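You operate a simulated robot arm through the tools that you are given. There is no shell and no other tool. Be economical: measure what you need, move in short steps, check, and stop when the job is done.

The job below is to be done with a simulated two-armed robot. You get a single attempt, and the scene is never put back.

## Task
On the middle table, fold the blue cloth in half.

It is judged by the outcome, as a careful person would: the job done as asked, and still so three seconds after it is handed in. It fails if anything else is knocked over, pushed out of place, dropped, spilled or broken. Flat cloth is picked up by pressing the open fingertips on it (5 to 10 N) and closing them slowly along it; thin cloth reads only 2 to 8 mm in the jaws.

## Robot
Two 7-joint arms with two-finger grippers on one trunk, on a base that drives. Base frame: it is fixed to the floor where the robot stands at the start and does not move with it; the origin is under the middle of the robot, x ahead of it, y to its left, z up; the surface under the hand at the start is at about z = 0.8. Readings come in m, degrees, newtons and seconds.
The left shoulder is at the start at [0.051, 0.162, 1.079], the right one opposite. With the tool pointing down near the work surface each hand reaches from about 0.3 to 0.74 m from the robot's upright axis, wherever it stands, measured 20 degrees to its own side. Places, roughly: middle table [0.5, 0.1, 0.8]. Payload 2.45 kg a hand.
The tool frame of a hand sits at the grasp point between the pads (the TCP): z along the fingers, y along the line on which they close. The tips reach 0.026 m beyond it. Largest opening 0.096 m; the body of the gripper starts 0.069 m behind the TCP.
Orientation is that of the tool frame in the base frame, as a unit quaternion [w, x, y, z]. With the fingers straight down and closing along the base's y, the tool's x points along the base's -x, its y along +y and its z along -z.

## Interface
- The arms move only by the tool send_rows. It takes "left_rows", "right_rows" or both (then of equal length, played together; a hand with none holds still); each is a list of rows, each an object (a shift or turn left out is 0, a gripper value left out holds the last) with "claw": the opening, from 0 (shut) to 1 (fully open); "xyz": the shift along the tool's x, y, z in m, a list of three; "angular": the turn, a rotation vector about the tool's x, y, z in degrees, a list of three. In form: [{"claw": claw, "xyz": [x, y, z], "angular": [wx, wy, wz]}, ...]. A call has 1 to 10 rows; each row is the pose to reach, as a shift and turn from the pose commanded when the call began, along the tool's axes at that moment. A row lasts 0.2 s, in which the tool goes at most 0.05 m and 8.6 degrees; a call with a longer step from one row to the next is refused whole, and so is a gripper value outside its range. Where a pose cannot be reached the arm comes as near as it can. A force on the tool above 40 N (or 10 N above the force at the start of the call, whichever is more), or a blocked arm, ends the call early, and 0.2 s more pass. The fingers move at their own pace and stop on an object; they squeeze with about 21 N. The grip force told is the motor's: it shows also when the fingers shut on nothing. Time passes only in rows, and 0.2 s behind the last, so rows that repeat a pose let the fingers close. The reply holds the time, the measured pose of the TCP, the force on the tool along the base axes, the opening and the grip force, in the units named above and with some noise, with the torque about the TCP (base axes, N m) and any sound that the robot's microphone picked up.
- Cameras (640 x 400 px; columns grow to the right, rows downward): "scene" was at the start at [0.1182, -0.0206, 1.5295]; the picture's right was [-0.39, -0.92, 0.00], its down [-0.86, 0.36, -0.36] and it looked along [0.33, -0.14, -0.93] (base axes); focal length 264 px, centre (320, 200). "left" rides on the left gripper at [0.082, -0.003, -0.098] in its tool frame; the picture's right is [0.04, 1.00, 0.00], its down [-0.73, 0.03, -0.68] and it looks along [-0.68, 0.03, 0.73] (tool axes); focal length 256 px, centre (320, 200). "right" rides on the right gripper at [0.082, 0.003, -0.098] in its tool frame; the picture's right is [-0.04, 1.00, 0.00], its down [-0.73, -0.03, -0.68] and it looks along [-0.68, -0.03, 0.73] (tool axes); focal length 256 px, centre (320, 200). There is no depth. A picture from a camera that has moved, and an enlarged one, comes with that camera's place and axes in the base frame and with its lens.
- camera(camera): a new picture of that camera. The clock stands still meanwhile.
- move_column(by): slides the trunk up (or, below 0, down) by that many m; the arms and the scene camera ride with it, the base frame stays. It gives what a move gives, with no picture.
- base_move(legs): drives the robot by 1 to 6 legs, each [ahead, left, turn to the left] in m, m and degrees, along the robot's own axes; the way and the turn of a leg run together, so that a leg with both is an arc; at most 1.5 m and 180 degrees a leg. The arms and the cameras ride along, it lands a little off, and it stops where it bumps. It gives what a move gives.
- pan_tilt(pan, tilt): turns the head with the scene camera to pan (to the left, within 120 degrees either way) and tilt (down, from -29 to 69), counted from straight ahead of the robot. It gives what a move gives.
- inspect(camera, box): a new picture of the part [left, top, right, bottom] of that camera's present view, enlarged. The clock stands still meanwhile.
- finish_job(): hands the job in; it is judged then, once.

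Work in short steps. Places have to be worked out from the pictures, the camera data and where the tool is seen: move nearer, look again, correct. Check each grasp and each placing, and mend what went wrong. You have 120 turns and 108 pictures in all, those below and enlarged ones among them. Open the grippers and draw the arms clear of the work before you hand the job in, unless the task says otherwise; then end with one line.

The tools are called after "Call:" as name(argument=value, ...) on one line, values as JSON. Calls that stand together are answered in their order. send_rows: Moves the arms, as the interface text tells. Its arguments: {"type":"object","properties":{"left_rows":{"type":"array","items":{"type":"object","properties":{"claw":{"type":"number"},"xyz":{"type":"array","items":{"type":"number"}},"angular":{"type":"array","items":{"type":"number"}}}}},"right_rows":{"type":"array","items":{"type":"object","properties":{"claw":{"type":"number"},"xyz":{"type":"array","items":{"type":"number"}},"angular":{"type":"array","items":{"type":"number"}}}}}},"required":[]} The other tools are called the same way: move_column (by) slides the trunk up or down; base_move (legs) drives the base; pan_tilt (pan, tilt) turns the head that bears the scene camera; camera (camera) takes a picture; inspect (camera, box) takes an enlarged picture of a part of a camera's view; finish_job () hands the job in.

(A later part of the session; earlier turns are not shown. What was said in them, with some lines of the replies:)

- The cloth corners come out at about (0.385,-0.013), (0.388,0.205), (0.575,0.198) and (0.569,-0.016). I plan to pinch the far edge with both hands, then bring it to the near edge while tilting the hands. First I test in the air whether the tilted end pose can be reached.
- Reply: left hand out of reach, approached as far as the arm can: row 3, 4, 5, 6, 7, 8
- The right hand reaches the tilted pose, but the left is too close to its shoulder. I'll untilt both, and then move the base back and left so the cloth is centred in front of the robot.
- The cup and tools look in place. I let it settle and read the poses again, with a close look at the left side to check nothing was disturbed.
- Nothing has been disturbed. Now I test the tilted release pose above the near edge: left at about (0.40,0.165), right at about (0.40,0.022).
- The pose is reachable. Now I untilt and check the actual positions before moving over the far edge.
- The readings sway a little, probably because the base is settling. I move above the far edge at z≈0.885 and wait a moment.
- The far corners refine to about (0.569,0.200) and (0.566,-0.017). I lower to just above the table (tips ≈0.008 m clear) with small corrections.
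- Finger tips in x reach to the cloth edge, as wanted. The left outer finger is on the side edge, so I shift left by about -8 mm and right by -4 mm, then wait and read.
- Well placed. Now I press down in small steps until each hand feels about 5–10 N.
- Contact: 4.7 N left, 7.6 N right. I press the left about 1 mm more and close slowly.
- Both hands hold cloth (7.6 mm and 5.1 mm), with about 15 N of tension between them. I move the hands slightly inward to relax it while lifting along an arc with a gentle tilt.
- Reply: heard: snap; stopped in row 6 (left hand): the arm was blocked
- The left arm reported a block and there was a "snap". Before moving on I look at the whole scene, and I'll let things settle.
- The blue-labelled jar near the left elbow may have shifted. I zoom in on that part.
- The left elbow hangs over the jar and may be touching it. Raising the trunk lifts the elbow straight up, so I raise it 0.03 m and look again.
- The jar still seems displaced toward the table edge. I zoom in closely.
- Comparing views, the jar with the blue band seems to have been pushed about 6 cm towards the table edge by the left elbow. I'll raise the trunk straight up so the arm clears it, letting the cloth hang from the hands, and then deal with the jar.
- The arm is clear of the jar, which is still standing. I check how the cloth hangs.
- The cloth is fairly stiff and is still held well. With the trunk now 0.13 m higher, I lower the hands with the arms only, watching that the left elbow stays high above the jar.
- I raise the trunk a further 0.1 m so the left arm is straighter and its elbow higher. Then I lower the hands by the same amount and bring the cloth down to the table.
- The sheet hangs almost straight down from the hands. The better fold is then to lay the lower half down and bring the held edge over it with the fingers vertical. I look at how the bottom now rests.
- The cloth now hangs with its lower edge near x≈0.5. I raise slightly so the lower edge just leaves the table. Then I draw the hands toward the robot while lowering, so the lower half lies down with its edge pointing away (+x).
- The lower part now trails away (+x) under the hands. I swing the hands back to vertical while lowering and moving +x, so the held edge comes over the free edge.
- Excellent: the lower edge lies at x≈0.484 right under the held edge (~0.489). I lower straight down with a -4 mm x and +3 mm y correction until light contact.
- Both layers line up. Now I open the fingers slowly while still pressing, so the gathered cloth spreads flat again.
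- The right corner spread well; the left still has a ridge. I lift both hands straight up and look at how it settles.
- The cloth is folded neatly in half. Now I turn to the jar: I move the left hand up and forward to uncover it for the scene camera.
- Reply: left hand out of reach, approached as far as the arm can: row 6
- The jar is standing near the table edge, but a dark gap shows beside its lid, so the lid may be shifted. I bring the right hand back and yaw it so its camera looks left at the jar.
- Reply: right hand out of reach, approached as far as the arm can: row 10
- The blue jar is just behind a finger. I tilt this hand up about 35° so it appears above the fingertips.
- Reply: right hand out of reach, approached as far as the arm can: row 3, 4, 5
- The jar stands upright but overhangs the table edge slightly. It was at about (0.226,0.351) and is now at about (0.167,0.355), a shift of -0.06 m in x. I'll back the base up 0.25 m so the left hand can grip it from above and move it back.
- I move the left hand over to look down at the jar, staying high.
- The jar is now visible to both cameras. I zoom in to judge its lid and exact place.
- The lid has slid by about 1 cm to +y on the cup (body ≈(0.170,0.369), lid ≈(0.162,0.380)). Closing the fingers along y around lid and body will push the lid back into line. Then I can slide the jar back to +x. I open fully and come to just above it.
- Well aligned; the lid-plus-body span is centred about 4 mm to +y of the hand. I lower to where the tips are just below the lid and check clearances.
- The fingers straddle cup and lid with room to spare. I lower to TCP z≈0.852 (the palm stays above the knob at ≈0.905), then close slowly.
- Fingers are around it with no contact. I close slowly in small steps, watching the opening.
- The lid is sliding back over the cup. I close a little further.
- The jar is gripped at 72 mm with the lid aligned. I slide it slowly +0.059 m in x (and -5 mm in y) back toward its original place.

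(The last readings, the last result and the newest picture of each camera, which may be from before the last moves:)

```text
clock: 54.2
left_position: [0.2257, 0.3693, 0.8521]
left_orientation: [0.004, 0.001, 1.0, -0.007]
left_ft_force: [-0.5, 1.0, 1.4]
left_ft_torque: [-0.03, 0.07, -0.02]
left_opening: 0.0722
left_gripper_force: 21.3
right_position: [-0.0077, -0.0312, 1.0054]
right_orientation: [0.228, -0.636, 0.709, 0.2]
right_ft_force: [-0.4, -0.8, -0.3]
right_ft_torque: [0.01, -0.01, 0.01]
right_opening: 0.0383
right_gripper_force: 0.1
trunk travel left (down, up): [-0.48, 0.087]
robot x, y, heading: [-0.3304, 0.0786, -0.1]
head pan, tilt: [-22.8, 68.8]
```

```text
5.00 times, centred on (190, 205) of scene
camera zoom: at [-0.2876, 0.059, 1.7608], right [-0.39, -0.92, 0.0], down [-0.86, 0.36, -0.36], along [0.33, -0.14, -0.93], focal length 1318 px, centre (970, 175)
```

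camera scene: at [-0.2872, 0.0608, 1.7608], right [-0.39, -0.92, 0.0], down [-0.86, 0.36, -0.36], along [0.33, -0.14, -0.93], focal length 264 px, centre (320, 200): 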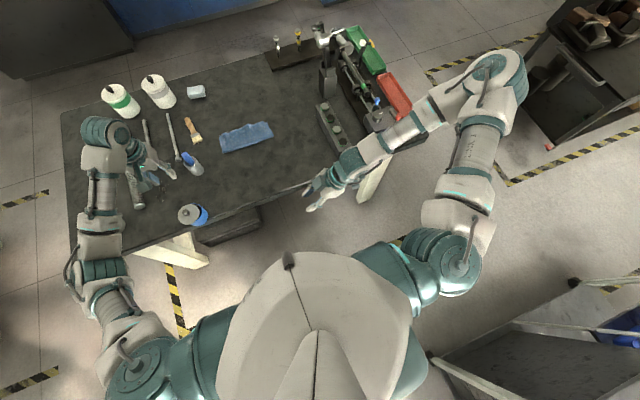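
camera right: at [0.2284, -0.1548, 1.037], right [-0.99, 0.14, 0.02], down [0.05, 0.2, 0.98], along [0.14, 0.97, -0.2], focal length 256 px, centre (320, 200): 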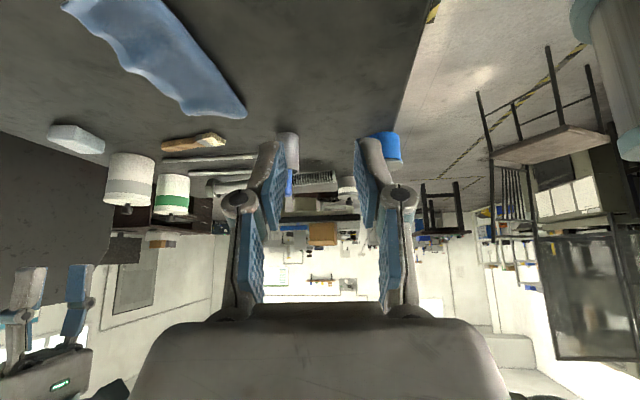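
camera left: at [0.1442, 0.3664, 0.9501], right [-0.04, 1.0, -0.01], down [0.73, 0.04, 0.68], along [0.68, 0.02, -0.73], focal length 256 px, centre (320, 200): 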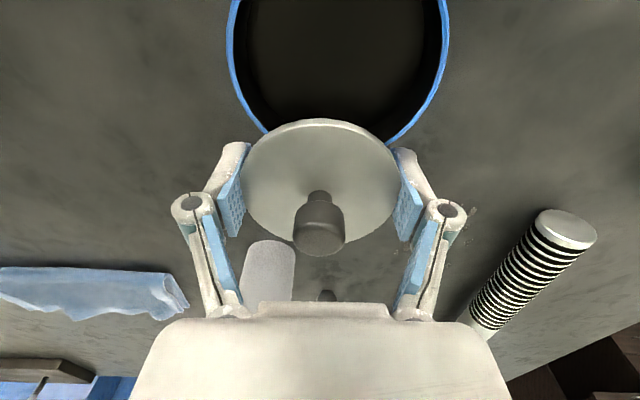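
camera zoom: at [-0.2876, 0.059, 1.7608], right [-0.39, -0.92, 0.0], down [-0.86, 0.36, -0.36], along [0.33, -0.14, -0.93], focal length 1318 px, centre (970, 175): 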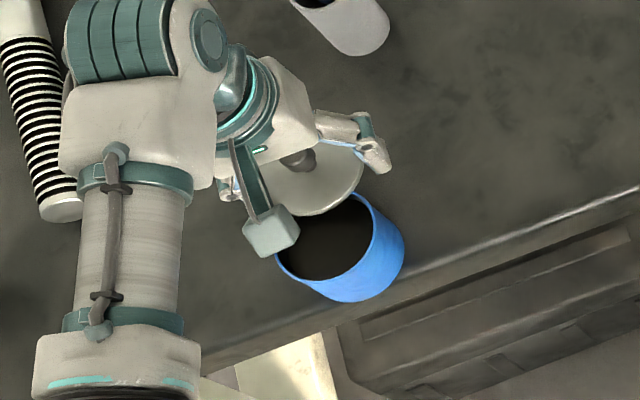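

Only the lid came along; the cup stayed, its rim centred at about (0.171,0.3725) and z≈0.853. I put the lid back, lifted 3 mm, centred on the cup. After that I'll push the cup by its side.

Call:
send_rows(left_rows=[{"xyz": [0, 0, -0.002]}, {"xyz": [0, 0, -0.004]}, {"xyz": [0.01, 0.001, -0.004]}, {"xyz": [0.02, 0.002, -0.004]}, {"xyz": [0.03, 0.003, -0.004]}, {"xyz": [0.04, 0.003, -0.004]}, {"xyz": [0.05, 0.003, -0.004]}, {"xyz": [0.0547, 0.003, -0.004]}, {"xyz": [0.0547, 0.003, -0.004]}])

Call:
camera(camera="left")

Call:
inspect(camera="scene", box=[140, 165, 240, 245])

```text
clock: 56.2
left_position: [0.169, 0.3734, 0.8568]
left_orientation: [0.004, 0.0, 1.0, -0.007]
left_ft_force: [0.0, -0.1, 0.0]
left_ft_torque: [-0.01, -0.05, -0.03]
left_opening: 0.072
left_gripper_force: 20.9
right_position: [-0.0081, -0.0307, 1.0066]
right_orientation: [0.227, -0.637, 0.709, 0.199]
right_ft_force: [0.1, -0.2, 0.3]
right_ft_torque: [-0.03, 0.0, 0.01]
right_opening: 0.0382
right_gripper_force: 0.1
trunk travel left (down, up): [-0.48, 0.087]
robot x, y, heading: [-0.3247, 0.0807, 0.1]
head pan, tilt: [-22.8, 68.8]
```

```text
39 pictures are left
camera left: at [0.0889, 0.3697, 0.9536], right [-0.04, 1.0, -0.01], down [0.73, 0.04, 0.68], along [0.68, 0.02, -0.73], focal length 256 px, centre (320, 200)
```

left: 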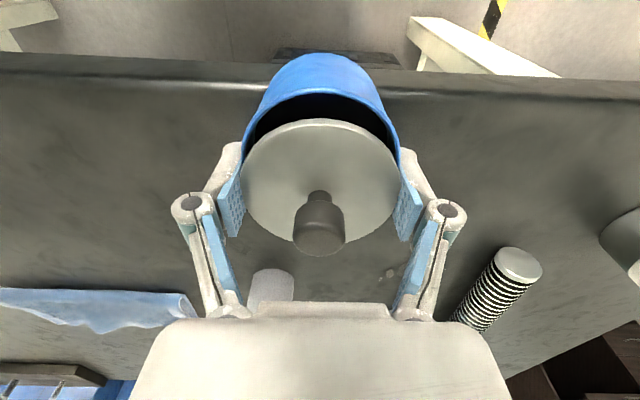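

```text
5.00 times, centred on (190, 205) of scene
camera zoom: at [-0.2878, 0.0595, 1.7608], right [-0.39, -0.92, 0.0], down [-0.86, 0.36, -0.36], along [0.33, -0.14, -0.93], focal length 1318 px, centre (970, 175)
```

zoom: 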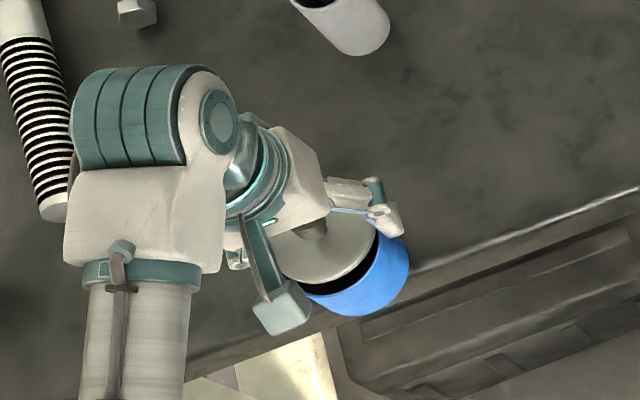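

The cup was dragged slightly outward by the finger sides (centre now x≈0.161). I lift the lid clear with the fingertips above the rim, re-measure, and then lower vertically.

Call:
send_rows(left_rows=[{"xyz": [0, 0, -0.008]}, {"xyz": [0, 0, -0.016]}, {"xyz": [0, 0, -0.024]}, {"xyz": [0, 0, -0.032]}, {"xyz": [-0.015, 0, -0.045]}, {"xyz": [-0.03, 0, -0.055]}, {"xyz": [-0.05, 0, -0.055]}, {"xyz": [-0.05, 0, -0.055]}])

Call:
camera(camera="left")

Call:
inspect(camera="scene", box=[140, 165, 240, 245])

```text
clock: 58.0
left_position: [0.2198, 0.3721, 0.9125]
left_orientation: [0.003, 0.001, 1.0, -0.007]
left_ft_force: [-0.4, -0.1, -0.5]
left_ft_torque: [0.03, 0.01, -0.05]
left_opening: 0.0719
left_gripper_force: 20.6
right_position: [-0.0081, -0.0296, 1.0068]
right_orientation: [0.229, -0.636, 0.709, 0.2]
right_ft_force: [-0.8, 0.4, 0.4]
right_ft_torque: [0.0, 0.0, -0.01]
right_opening: 0.0384
right_gripper_force: 0.0
trunk travel left (down, up): [-0.48, 0.087]
robot x, y, heading: [-0.3246, 0.0822, -0.1]
head pan, tilt: [-22.8, 68.8]
```

```text
37 pictures are left
camera left: at [0.1382, 0.37, 1.009], right [-0.04, 1.0, -0.01], down [0.73, 0.04, 0.68], along [0.68, 0.02, -0.73], focal length 256 px, centre (320, 200)
```

left: 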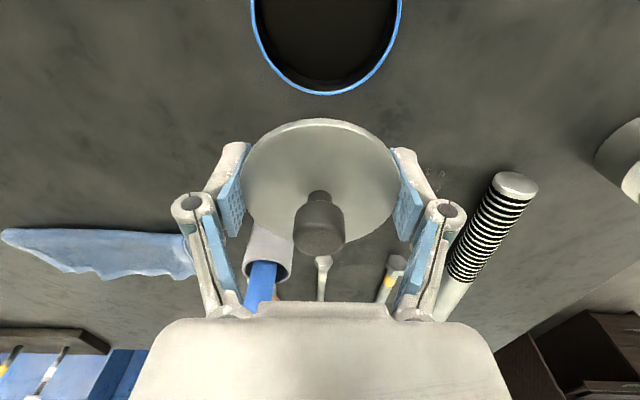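

```text
5.00 times, centred on (190, 205) of scene
camera zoom: at [-0.2877, 0.0592, 1.7608], right [-0.39, -0.92, 0.0], down [-0.86, 0.36, -0.36], along [0.33, -0.14, -0.93], focal length 1318 px, centre (970, 175)
```

zoom: 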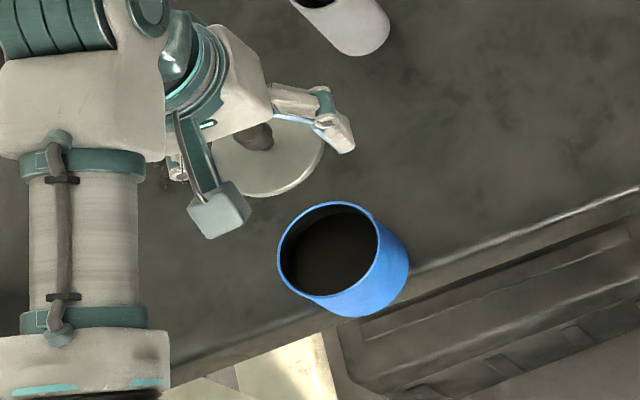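

Cup centre is now (0.1615,0.3735). To avoid dragging it off the edge, I take the lid over to the robot side at height, lower it there, and slide it over the cup toward +x.

Call:
send_rows(left_rows=[{"xyz": [0.03, 0.001, 0]}, {"xyz": [0.06, 0.0015, 0]}, {"xyz": [0.09, 0.0015, 0]}, {"xyz": [0.12, 0.0015, 0]}, {"xyz": [0.14, 0.0015, 0]}, {"xyz": [0.14, 0.0015, 0.02]}, {"xyz": [0.14, 0.0015, 0.04]}, {"xyz": [0.14, 0.0015, 0.055]}, {"xyz": [0.14, 0.0015, 0.055]}])

Call:
camera(camera="left")

Call:
inspect(camera="scene", box=[140, 165, 240, 245])

```text
clock: 60.0
left_position: [0.0791, 0.3732, 0.8558]
left_orientation: [0.004, 0.001, 1.0, -0.006]
left_ft_force: [-0.2, 0.1, -0.8]
left_ft_torque: [-0.01, -0.01, -0.02]
left_opening: 0.0719
left_gripper_force: 21.2
right_position: [-0.0075, -0.0311, 1.0064]
right_orientation: [0.228, -0.637, 0.709, 0.199]
right_ft_force: [-0.7, 0.4, -0.3]
right_ft_torque: [0.01, 0.03, 0.0]
right_opening: 0.0384
right_gripper_force: 0.0
trunk travel left (down, up): [-0.48, 0.087]
robot x, y, heading: [-0.3296, 0.0808, 0.2]
head pan, tilt: [-22.8, 68.8]
```

```text
35 pictures are left
camera left: at [-0.0015, 0.371, 0.9529], right [-0.04, 1.0, -0.01], down [0.73, 0.04, 0.68], along [0.68, 0.02, -0.73], focal length 256 px, centre (320, 200)
```

left: 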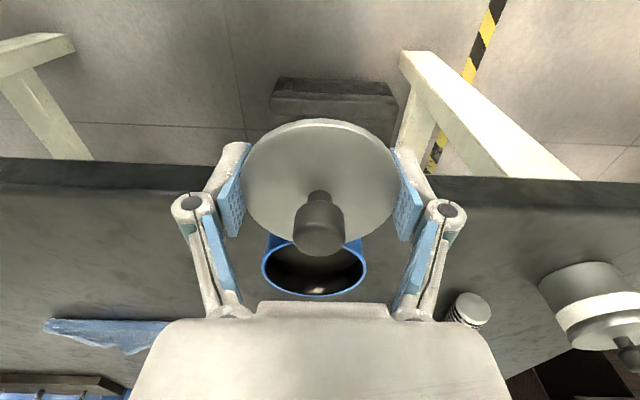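

```text
5.00 times, centred on (190, 205) of scene
camera zoom: at [-0.2886, 0.0597, 1.7608], right [-0.39, -0.92, 0.0], down [-0.86, 0.36, -0.36], along [0.33, -0.14, -0.93], focal length 1318 px, centre (970, 175)
```

zoom: 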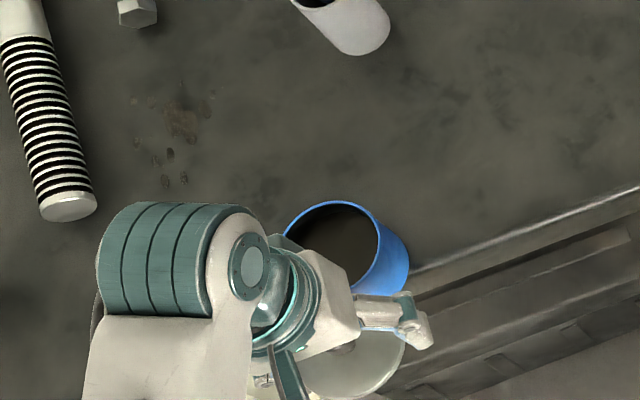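

Aligned within about 1 mm. I slide the lid over the cup toward +x, about 4 mm above the rim.

Call:
send_rows(left_rows=[{"xyz": [-0.015, -0.001, -0.001]}, {"xyz": [-0.028, -0.001, -0.001]}, {"xyz": [-0.04, -0.001, -0.001]}, {"xyz": [-0.05, -0.001, -0.001]}, {"xyz": [-0.06, -0.001, -0.001]}, {"xyz": [-0.07, -0.001, -0.001]}, {"xyz": [-0.08, -0.001, -0.001]}, {"xyz": [-0.083, -0.001, -0.001]}, {"xyz": [-0.083, -0.001, -0.001]}])

Call:
camera(camera="left")

Call:
inspect(camera="scene", box=[140, 165, 240, 245])

```text
clock: 62.0
left_position: [0.1613, 0.3736, 0.8588]
left_orientation: [0.004, 0.001, 1.0, -0.006]
left_ft_force: [-0.8, 0.0, 0.9]
left_ft_torque: [-0.04, 0.0, 0.0]
left_opening: 0.0722
left_gripper_force: 21.1
right_position: [-0.0082, -0.0301, 1.0078]
right_orientation: [0.228, -0.637, 0.709, 0.2]
right_ft_force: [-0.1, -0.5, 0.0]
right_ft_torque: [-0.01, 0.01, 0.01]
right_opening: 0.0385
right_gripper_force: 0.1
trunk travel left (down, up): [-0.48, 0.087]
robot x, y, heading: [-0.3293, 0.0836, 0.2]
head pan, tilt: [-22.8, 68.8]
```

```text
33 pictures are left
camera left: at [0.0812, 0.3703, 0.9552], right [-0.04, 1.0, -0.01], down [0.73, 0.04, 0.68], along [0.68, 0.02, -0.73], focal length 256 px, centre (320, 200)
```

left: 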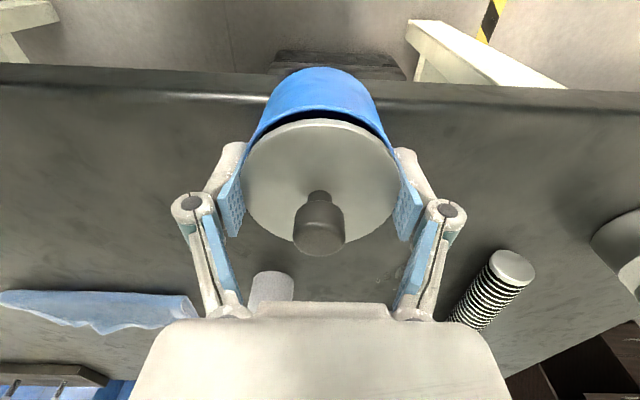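

```text
5.00 times, centred on (190, 205) of scene
camera zoom: at [-0.2882, 0.0594, 1.7608], right [-0.39, -0.92, 0.0], down [-0.86, 0.36, -0.36], along [0.33, -0.14, -0.93], focal length 1318 px, centre (970, 175)
```

zoom: 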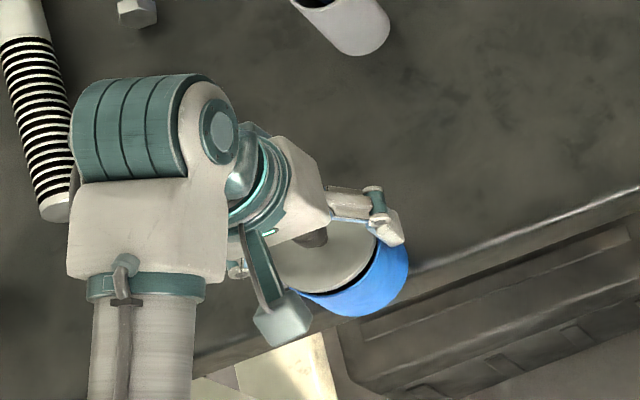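

The lid edge lines up with the rim (both x≈0.125 on the near side). I lower it onto the rim and open gently.

Call:
send_rows(left_rows=[{"xyz": [0, 0, 0.002]}, {"xyz": [0, 0, 0.004]}, {"xyz": [0, 0, 0.006]}, {"xyz": [0, 0, 0.006]}])

```text
clock: 63.0
left_position: [0.1611, 0.3722, 0.8523]
left_orientation: [0.005, 0.0, 1.0, -0.006]
left_ft_force: [-1.2, 1.4, 13.0]
left_ft_torque: [0.04, 0.18, 0.01]
left_opening: 0.0719
left_gripper_force: 20.9
right_position: [-0.009, -0.032, 1.0062]
right_orientation: [0.228, -0.637, 0.709, 0.199]
right_ft_force: [0.4, -0.3, 0.9]
right_ft_torque: [0.0, -0.05, 0.01]
right_opening: 0.0385
right_gripper_force: 0.1
trunk travel left (down, up): [-0.48, 0.087]
robot x, y, heading: [-0.3316, 0.0785, 0.2]
head pan, tilt: [-22.8, 68.8]
```

The lid is seated on the rim (13 N). I relieve 1 mm and open fully.

Call:
send_rows(left_rows=[{"xyz": [0, 0, -0.001]}, {"xyz": [0, 0, -0.001], "claw": 0.8}, {"xyz": [0, 0, -0.001], "claw": 0.9}, {"xyz": [0, 0, -0.001], "claw": 1}, {"xyz": [0, 0, -0.001]}])

Call:
camera(camera="left")

```text
clock: 64.2
left_position: [0.1636, 0.3735, 0.8532]
left_orientation: [0.004, 0.001, 1.0, -0.007]
left_ft_force: [0.5, 0.8, 0.8]
left_ft_torque: [-0.03, 0.01, -0.01]
left_opening: 0.0962
left_gripper_force: 0.1
right_position: [-0.0074, -0.0295, 1.0073]
right_orientation: [0.228, -0.636, 0.71, 0.199]
right_ft_force: [-0.5, -0.6, -0.3]
right_ft_torque: [0.02, -0.05, -0.02]
right_opening: 0.0386
right_gripper_force: 0.0
trunk travel left (down, up): [-0.48, 0.087]
robot x, y, heading: [-0.3279, 0.0821, 0.1]
head pan, tilt: [-22.8, 68.8]
```

```text
31 pictures are left
camera left: at [0.0816, 0.3704, 0.95], right [-0.04, 1.0, -0.01], down [0.73, 0.04, 0.68], along [0.68, 0.02, -0.73], focal length 256 px, centre (320, 200)
```

left: 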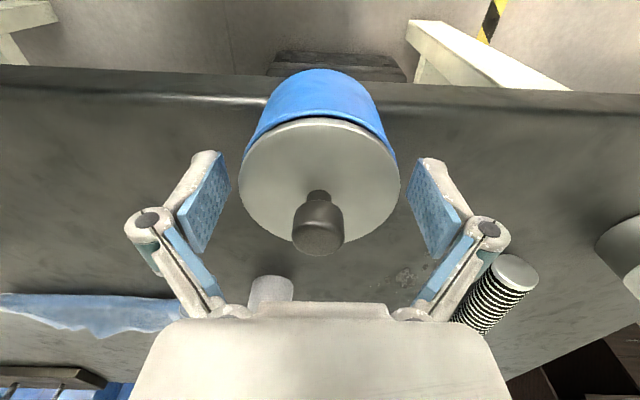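

The lid sits well on the cup. Next I raise the hand, move to the robot side of the jar with the fingers about 40 mm apart, and lower so they can cradle it for the push to +x.

Call:
send_rows(left_rows=[{"xyz": [0, 0, -0.03]}, {"xyz": [0, 0, -0.06]}, {"xyz": [0, 0, -0.09]}, {"xyz": [0.03, 0, -0.09]}, {"xyz": [0.062, 0, -0.09], "claw": 0.42}, {"xyz": [0.062, 0, -0.06]}, {"xyz": [0.062, 0, -0.03]}, {"xyz": [0.062, 0, 0]}, {"xyz": [0.062, 0, 0.015]}, {"xyz": [0.062, 0, 0.015]}])

Call:
camera(camera="left")

Call:
inspect(camera="scene", box=[140, 165, 240, 245])

```text
clock: 66.4
left_position: [0.1018, 0.3722, 0.8369]
left_orientation: [0.004, 0.001, 1.0, -0.007]
left_ft_force: [0.0, -1.0, -0.4]
left_ft_torque: [-0.01, 0.01, -0.02]
left_opening: 0.04
left_gripper_force: 0.0
right_position: [-0.0078, -0.0311, 1.0065]
right_orientation: [0.227, -0.637, 0.709, 0.199]
right_ft_force: [-0.5, -0.4, 1.1]
right_ft_torque: [0.02, 0.02, -0.03]
right_opening: 0.0385
right_gripper_force: 0.1
trunk travel left (down, up): [-0.48, 0.087]
robot x, y, heading: [-0.327, 0.0817, 0.2]
head pan, tilt: [-22.8, 68.8]
```

```text
30 pictures are left
camera left: at [0.0201, 0.3698, 0.9344], right [-0.04, 1.0, -0.01], down [0.73, 0.04, 0.68], along [0.68, 0.02, -0.73], focal length 256 px, centre (320, 200)
```

left: 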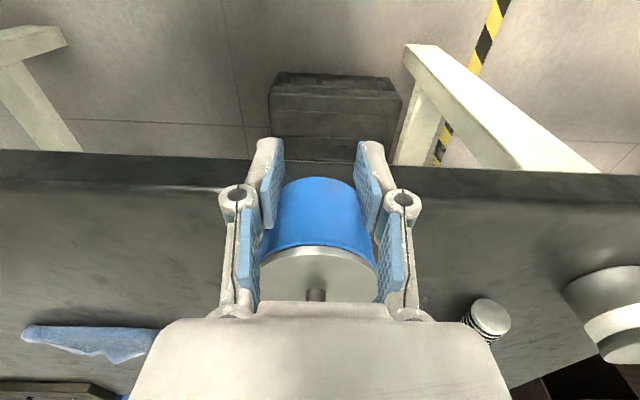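

```text
5.00 times, centred on (190, 205) of scene
camera zoom: at [-0.2889, 0.0595, 1.7608], right [-0.39, -0.92, 0.0], down [-0.86, 0.36, -0.36], along [0.33, -0.14, -0.93], focal length 1318 px, centre (970, 175)
```

zoom: 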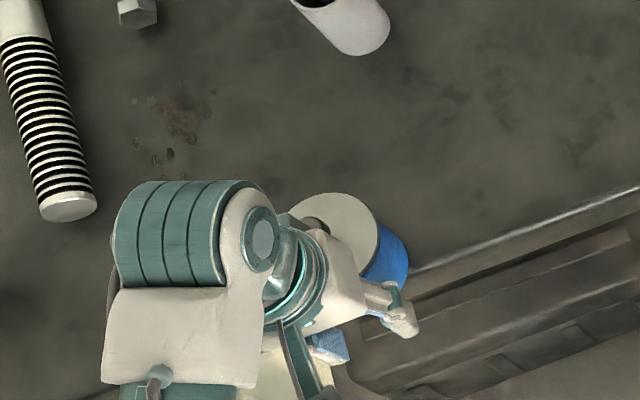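

The fingers cradle the jar well. I push slowly to +x about halfway and check.

Call:
send_rows(left_rows=[{"xyz": [-0.008, 0, 0]}, {"xyz": [-0.014, 0, 0]}, {"xyz": [-0.018, 0, 0]}, {"xyz": [-0.022, 0, 0]}, {"xyz": [-0.026, 0, 0]}, {"xyz": [-0.03, 0, 0]}, {"xyz": [-0.034, 0, 0]}, {"xyz": [-0.038, -0.001, 0]}, {"xyz": [-0.042, -0.001, 0]}, {"xyz": [-0.046, -0.002, 0]}])

Call:
inspect(camera="scene", box=[140, 165, 240, 245])

Call:
camera(camera="left")

```text
clock: 68.6
left_position: [0.1463, 0.3702, 0.8395]
left_orientation: [0.004, 0.001, 1.0, -0.007]
left_ft_force: [0.1, -0.1, -0.2]
left_ft_torque: [0.0, 0.03, 0.01]
left_opening: 0.0398
left_gripper_force: 0.0
right_position: [-0.0074, -0.0306, 1.0052]
right_orientation: [0.227, -0.637, 0.709, 0.199]
right_ft_force: [0.3, 0.2, 0.1]
right_ft_torque: [0.04, 0.0, -0.04]
right_opening: 0.0384
right_gripper_force: 0.0
trunk travel left (down, up): [-0.48, 0.087]
robot x, y, heading: [-0.3236, 0.0808, -0.2]
head pan, tilt: [-22.8, 68.8]
```

```text
5.00 times, centred on (190, 205) of scene
camera zoom: at [-0.2888, 0.0595, 1.7608], right [-0.39, -0.92, 0.0], down [-0.86, 0.36, -0.36], along [0.33, -0.14, -0.93], focal length 1318 px, centre (970, 175)
```

zoom: 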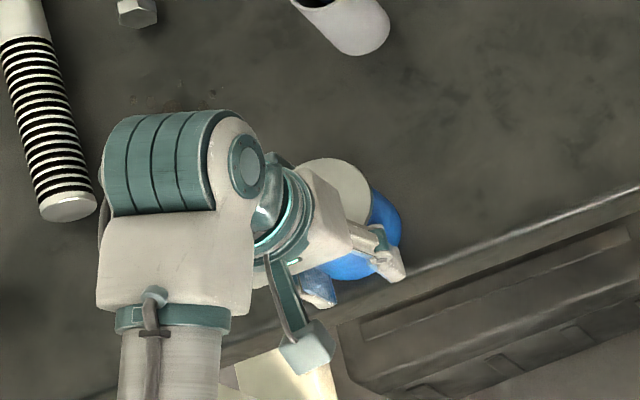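

```text
27 pictures are left
camera left: at [0.0656, 0.3682, 0.9347], right [-0.04, 1.0, -0.01], down [0.73, 0.04, 0.68], along [0.68, 0.02, -0.73], focal length 256 px, centre (320, 200)
```

left: 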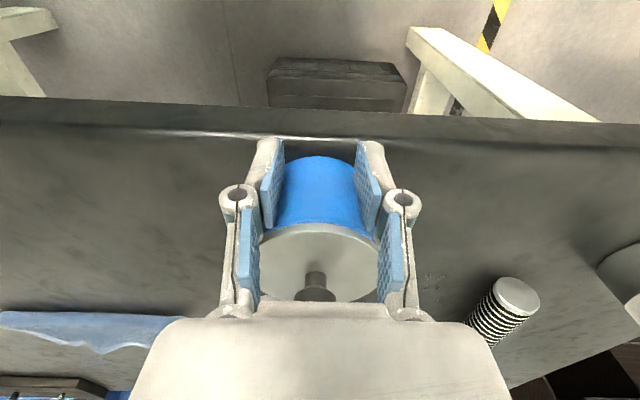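

The jar is moving nicely with its lid. I continue the remaining 4 cm.

Call:
send_rows(left_rows=[{"xyz": [-0.004, 0, 0]}, {"xyz": [-0.008, 0, 0]}, {"xyz": [-0.012, 0, 0]}, {"xyz": [-0.016, -0.001, 0]}, {"xyz": [-0.02, -0.001, 0]}, {"xyz": [-0.024, -0.001, 0]}, {"xyz": [-0.028, -0.002, 0]}, {"xyz": [-0.032, -0.002, 0]}, {"xyz": [-0.036, -0.003, 0]}, {"xyz": [-0.039, -0.003, 0]}])

Call:
send_rows(left_rows=[{"xyz": [0.01, 0, 0]}, {"xyz": [0.03, 0, -0.01]}, {"xyz": [0.04, 0, -0.04]}, {"xyz": [0.04, 0, -0.08]}, {"xyz": [0.03, 0.02, -0.12]}, {"xyz": [0.0, 0.06, -0.16]}, {"xyz": [-0.03, 0.1, -0.17]}, {"xyz": [-0.03, 0.14, -0.17]}])

Call:
camera(camera="scene")

Call:
inspect(camera="scene", box=[140, 165, 240, 245])

```text
clock: 70.8
left_position: [0.1858, 0.3663, 0.8386]
left_orientation: [0.003, 0.0, 1.0, -0.006]
left_ft_force: [-2.2, -0.5, 0.3]
left_ft_torque: [-0.01, -0.02, -0.03]
left_opening: 0.0414
left_gripper_force: 1.0
right_position: [-0.0066, -0.0311, 1.0069]
right_orientation: [0.228, -0.637, 0.709, 0.199]
right_ft_force: [0.5, -0.9, -1.0]
right_ft_torque: [-0.02, 0.02, -0.02]
right_opening: 0.0383
right_gripper_force: 0.0
trunk travel left (down, up): [-0.48, 0.087]
robot x, y, heading: [-0.3288, 0.0832, -0.2]
head pan, tilt: [-22.8, 68.8]
heard: snap
```

```text
refused: row 6 steps farther than a row can; nothing moved
```

```text
26 pictures are left
camera scene: at [-0.2883, 0.059, 1.7608], right [-0.39, -0.92, 0.0], down [-0.86, 0.36, -0.36], along [0.33, -0.14, -0.93], focal length 264 px, centre (320, 200)
```

scene: 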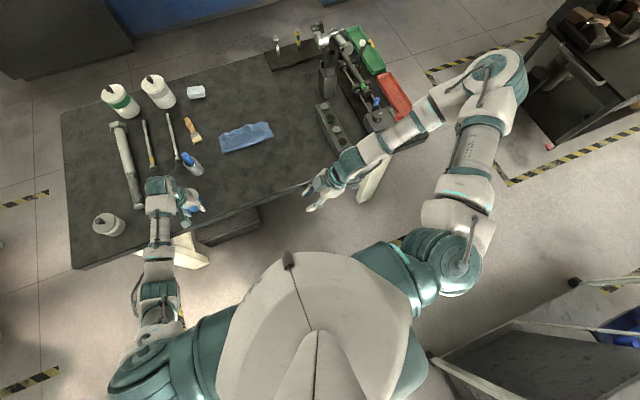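

```text
5.00 times, centred on (190, 205) of scene
camera zoom: at [-0.2883, 0.059, 1.7608], right [-0.39, -0.92, 0.0], down [-0.86, 0.36, -0.36], along [0.33, -0.14, -0.93], focal length 1318 px, centre (970, 175)
```

zoom: 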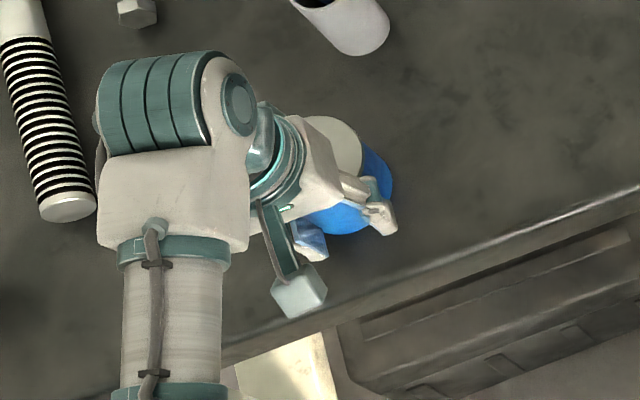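

Another "snap" was heard, probably the lid or a contact click. I draw the hand back and up to inspect.

Call:
send_rows(left_rows=[{"xyz": [0.01, 0, 0]}, {"xyz": [0.03, 0, -0.01]}, {"xyz": [0.04, 0, -0.04]}, {"xyz": [0.04, 0, -0.08]}, {"xyz": [0.03, 0.01, -0.11]}, {"xyz": [0.02, 0.03, -0.14]}, {"xyz": [0.01, 0.06, -0.16]}, {"xyz": [0.0, 0.09, -0.17]}, {"xyz": [0.0, 0.12, -0.17]}])

Call:
inspect(camera="scene", box=[130, 135, 230, 245])

Call:
camera(camera="left")

```text
clock: 72.8
left_position: [0.1851, 0.4902, 1.0056]
left_orientation: [0.003, 0.001, 1.0, -0.008]
left_ft_force: [-0.7, -0.5, 0.2]
left_ft_torque: [0.0, 0.02, 0.01]
left_opening: 0.0402
left_gripper_force: 0.0
right_position: [-0.0081, -0.0299, 1.007]
right_orientation: [0.227, -0.637, 0.709, 0.199]
right_ft_force: [-0.3, -0.5, -0.2]
right_ft_torque: [-0.02, -0.01, -0.01]
right_opening: 0.0384
right_gripper_force: 0.1
trunk travel left (down, up): [-0.48, 0.087]
robot x, y, heading: [-0.3273, 0.0824, -0.0]
head pan, tilt: [-22.8, 68.8]
```

```text
3.64 times, centred on (180, 190) of scene
camera zoom: at [-0.2883, 0.0621, 1.7608], right [-0.39, -0.92, 0.0], down [-0.86, 0.36, -0.36], along [0.33, -0.14, -0.93], focal length 958 px, centre (829, 236)
```

zoom: 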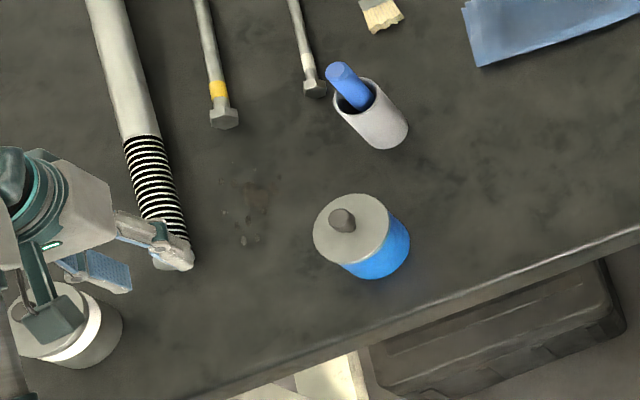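

```text
23 pictures are left
camera left: at [0.1039, 0.4889, 1.103], right [-0.04, 1.0, -0.01], down [0.73, 0.04, 0.68], along [0.68, 0.02, -0.73], focal length 256 px, centre (320, 200)
```

left: 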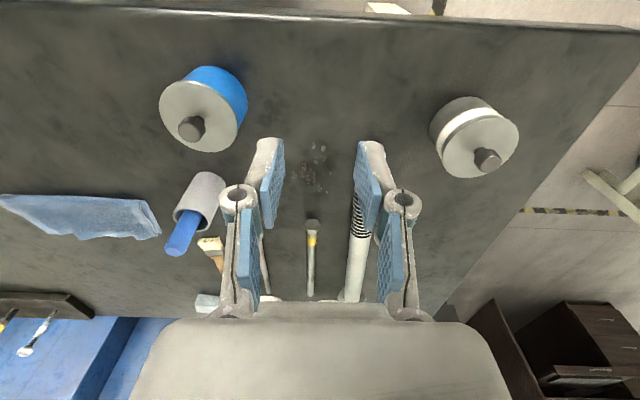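

The lid has snapped back on, and the jar sits at about (0.227,0.368), matching its original place (≈0.226,0.363). Finally I check the folded cloth and the rest of the table.

Call:
inspect(camera="scene", box=[200, 105, 290, 165])

Call:
camera(camera="scene")

```text
6.67 times, centred on (245, 135) of scene
camera zoom: at [-0.2883, 0.0621, 1.7608], right [-0.39, -0.92, 0.0], down [-0.86, 0.36, -0.36], along [0.33, -0.14, -0.93], focal length 1757 px, centre (820, 633)
```

zoom: 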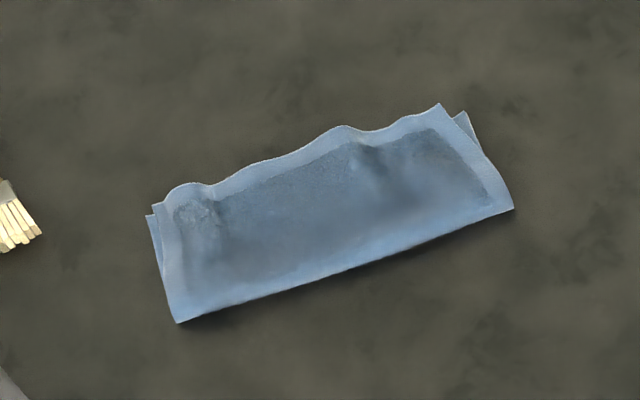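

```text
21 pictures are left
camera scene: at [-0.2883, 0.0621, 1.7608], right [-0.39, -0.92, 0.0], down [-0.86, 0.36, -0.36], along [0.33, -0.14, -0.93], focal length 264 px, centre (320, 200)
```

scene: 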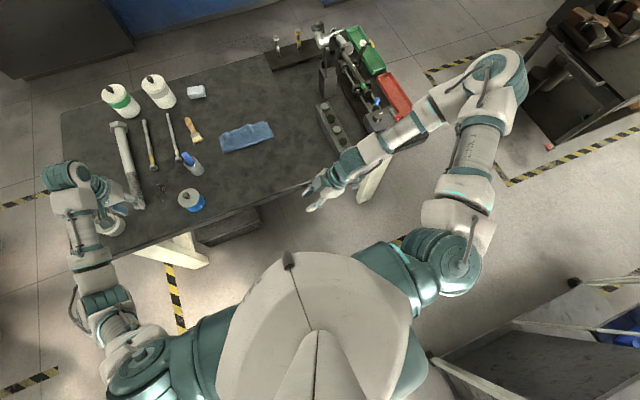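

The cloth is cleanly folded with its edges matching. I raise the left hand, draw it back from the table, and leave both grippers open.

Call:
send_rows(left_rows=[{"xyz": [0, 0, -0.02], "claw": 0.8}, {"xyz": [0, 0, -0.05]}, {"xyz": [0.03, 0, -0.05]}, {"xyz": [0.06, 0, -0.05]}, {"xyz": [0.09, 0, -0.05]}], right_rows=[{"claw": 0.8}, {}, {}, {}, {}])

Call:
camera(camera="scene")

```text
clock: 74.0
left_position: [0.0919, 0.4913, 1.0566]
left_orientation: [0.004, 0.001, 1.0, -0.007]
left_ft_force: [0.7, 0.0, -0.8]
left_ft_torque: [-0.02, -0.03, -0.02]
left_opening: 0.0767
left_gripper_force: 0.1
right_position: [-0.0084, -0.0285, 1.0071]
right_orientation: [0.228, -0.637, 0.709, 0.199]
right_ft_force: [0.9, -0.9, -0.3]
right_ft_torque: [0.01, -0.02, 0.0]
right_opening: 0.0767
right_gripper_force: 0.1
trunk travel left (down, up): [-0.48, 0.087]
robot x, y, heading: [-0.3299, 0.0791, -0.1]
head pan, tilt: [-22.8, 68.8]
```

```text
20 pictures are left
camera scene: at [-0.2903, 0.062, 1.7609], right [-0.39, -0.92, 0.0], down [-0.86, 0.36, -0.36], along [0.33, -0.14, -0.93], focal length 264 px, centre (320, 200)
```

scene: 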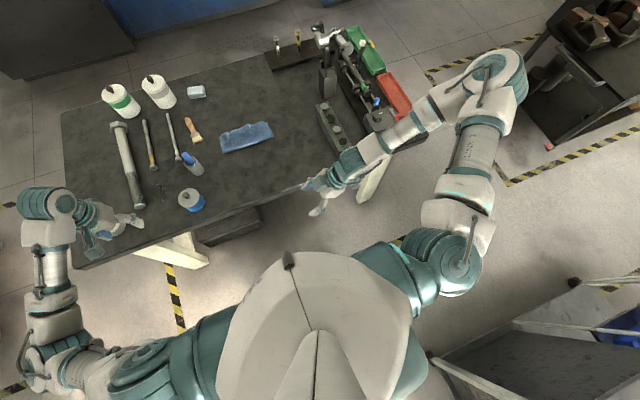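

The arms are clear, everything is standing in place and the cloth is folded, so I hand the job in.

Call:
finish_job()

```text
The job is handed in.
```

The blue cloth is folded in half on the middle table, edges matching to within a few millimetres. While folding, the left arm shoved the blue jar about 6 cm and knocked its lid askew. I put the lid back on and returned the jar to within about 5 mm of its original place.
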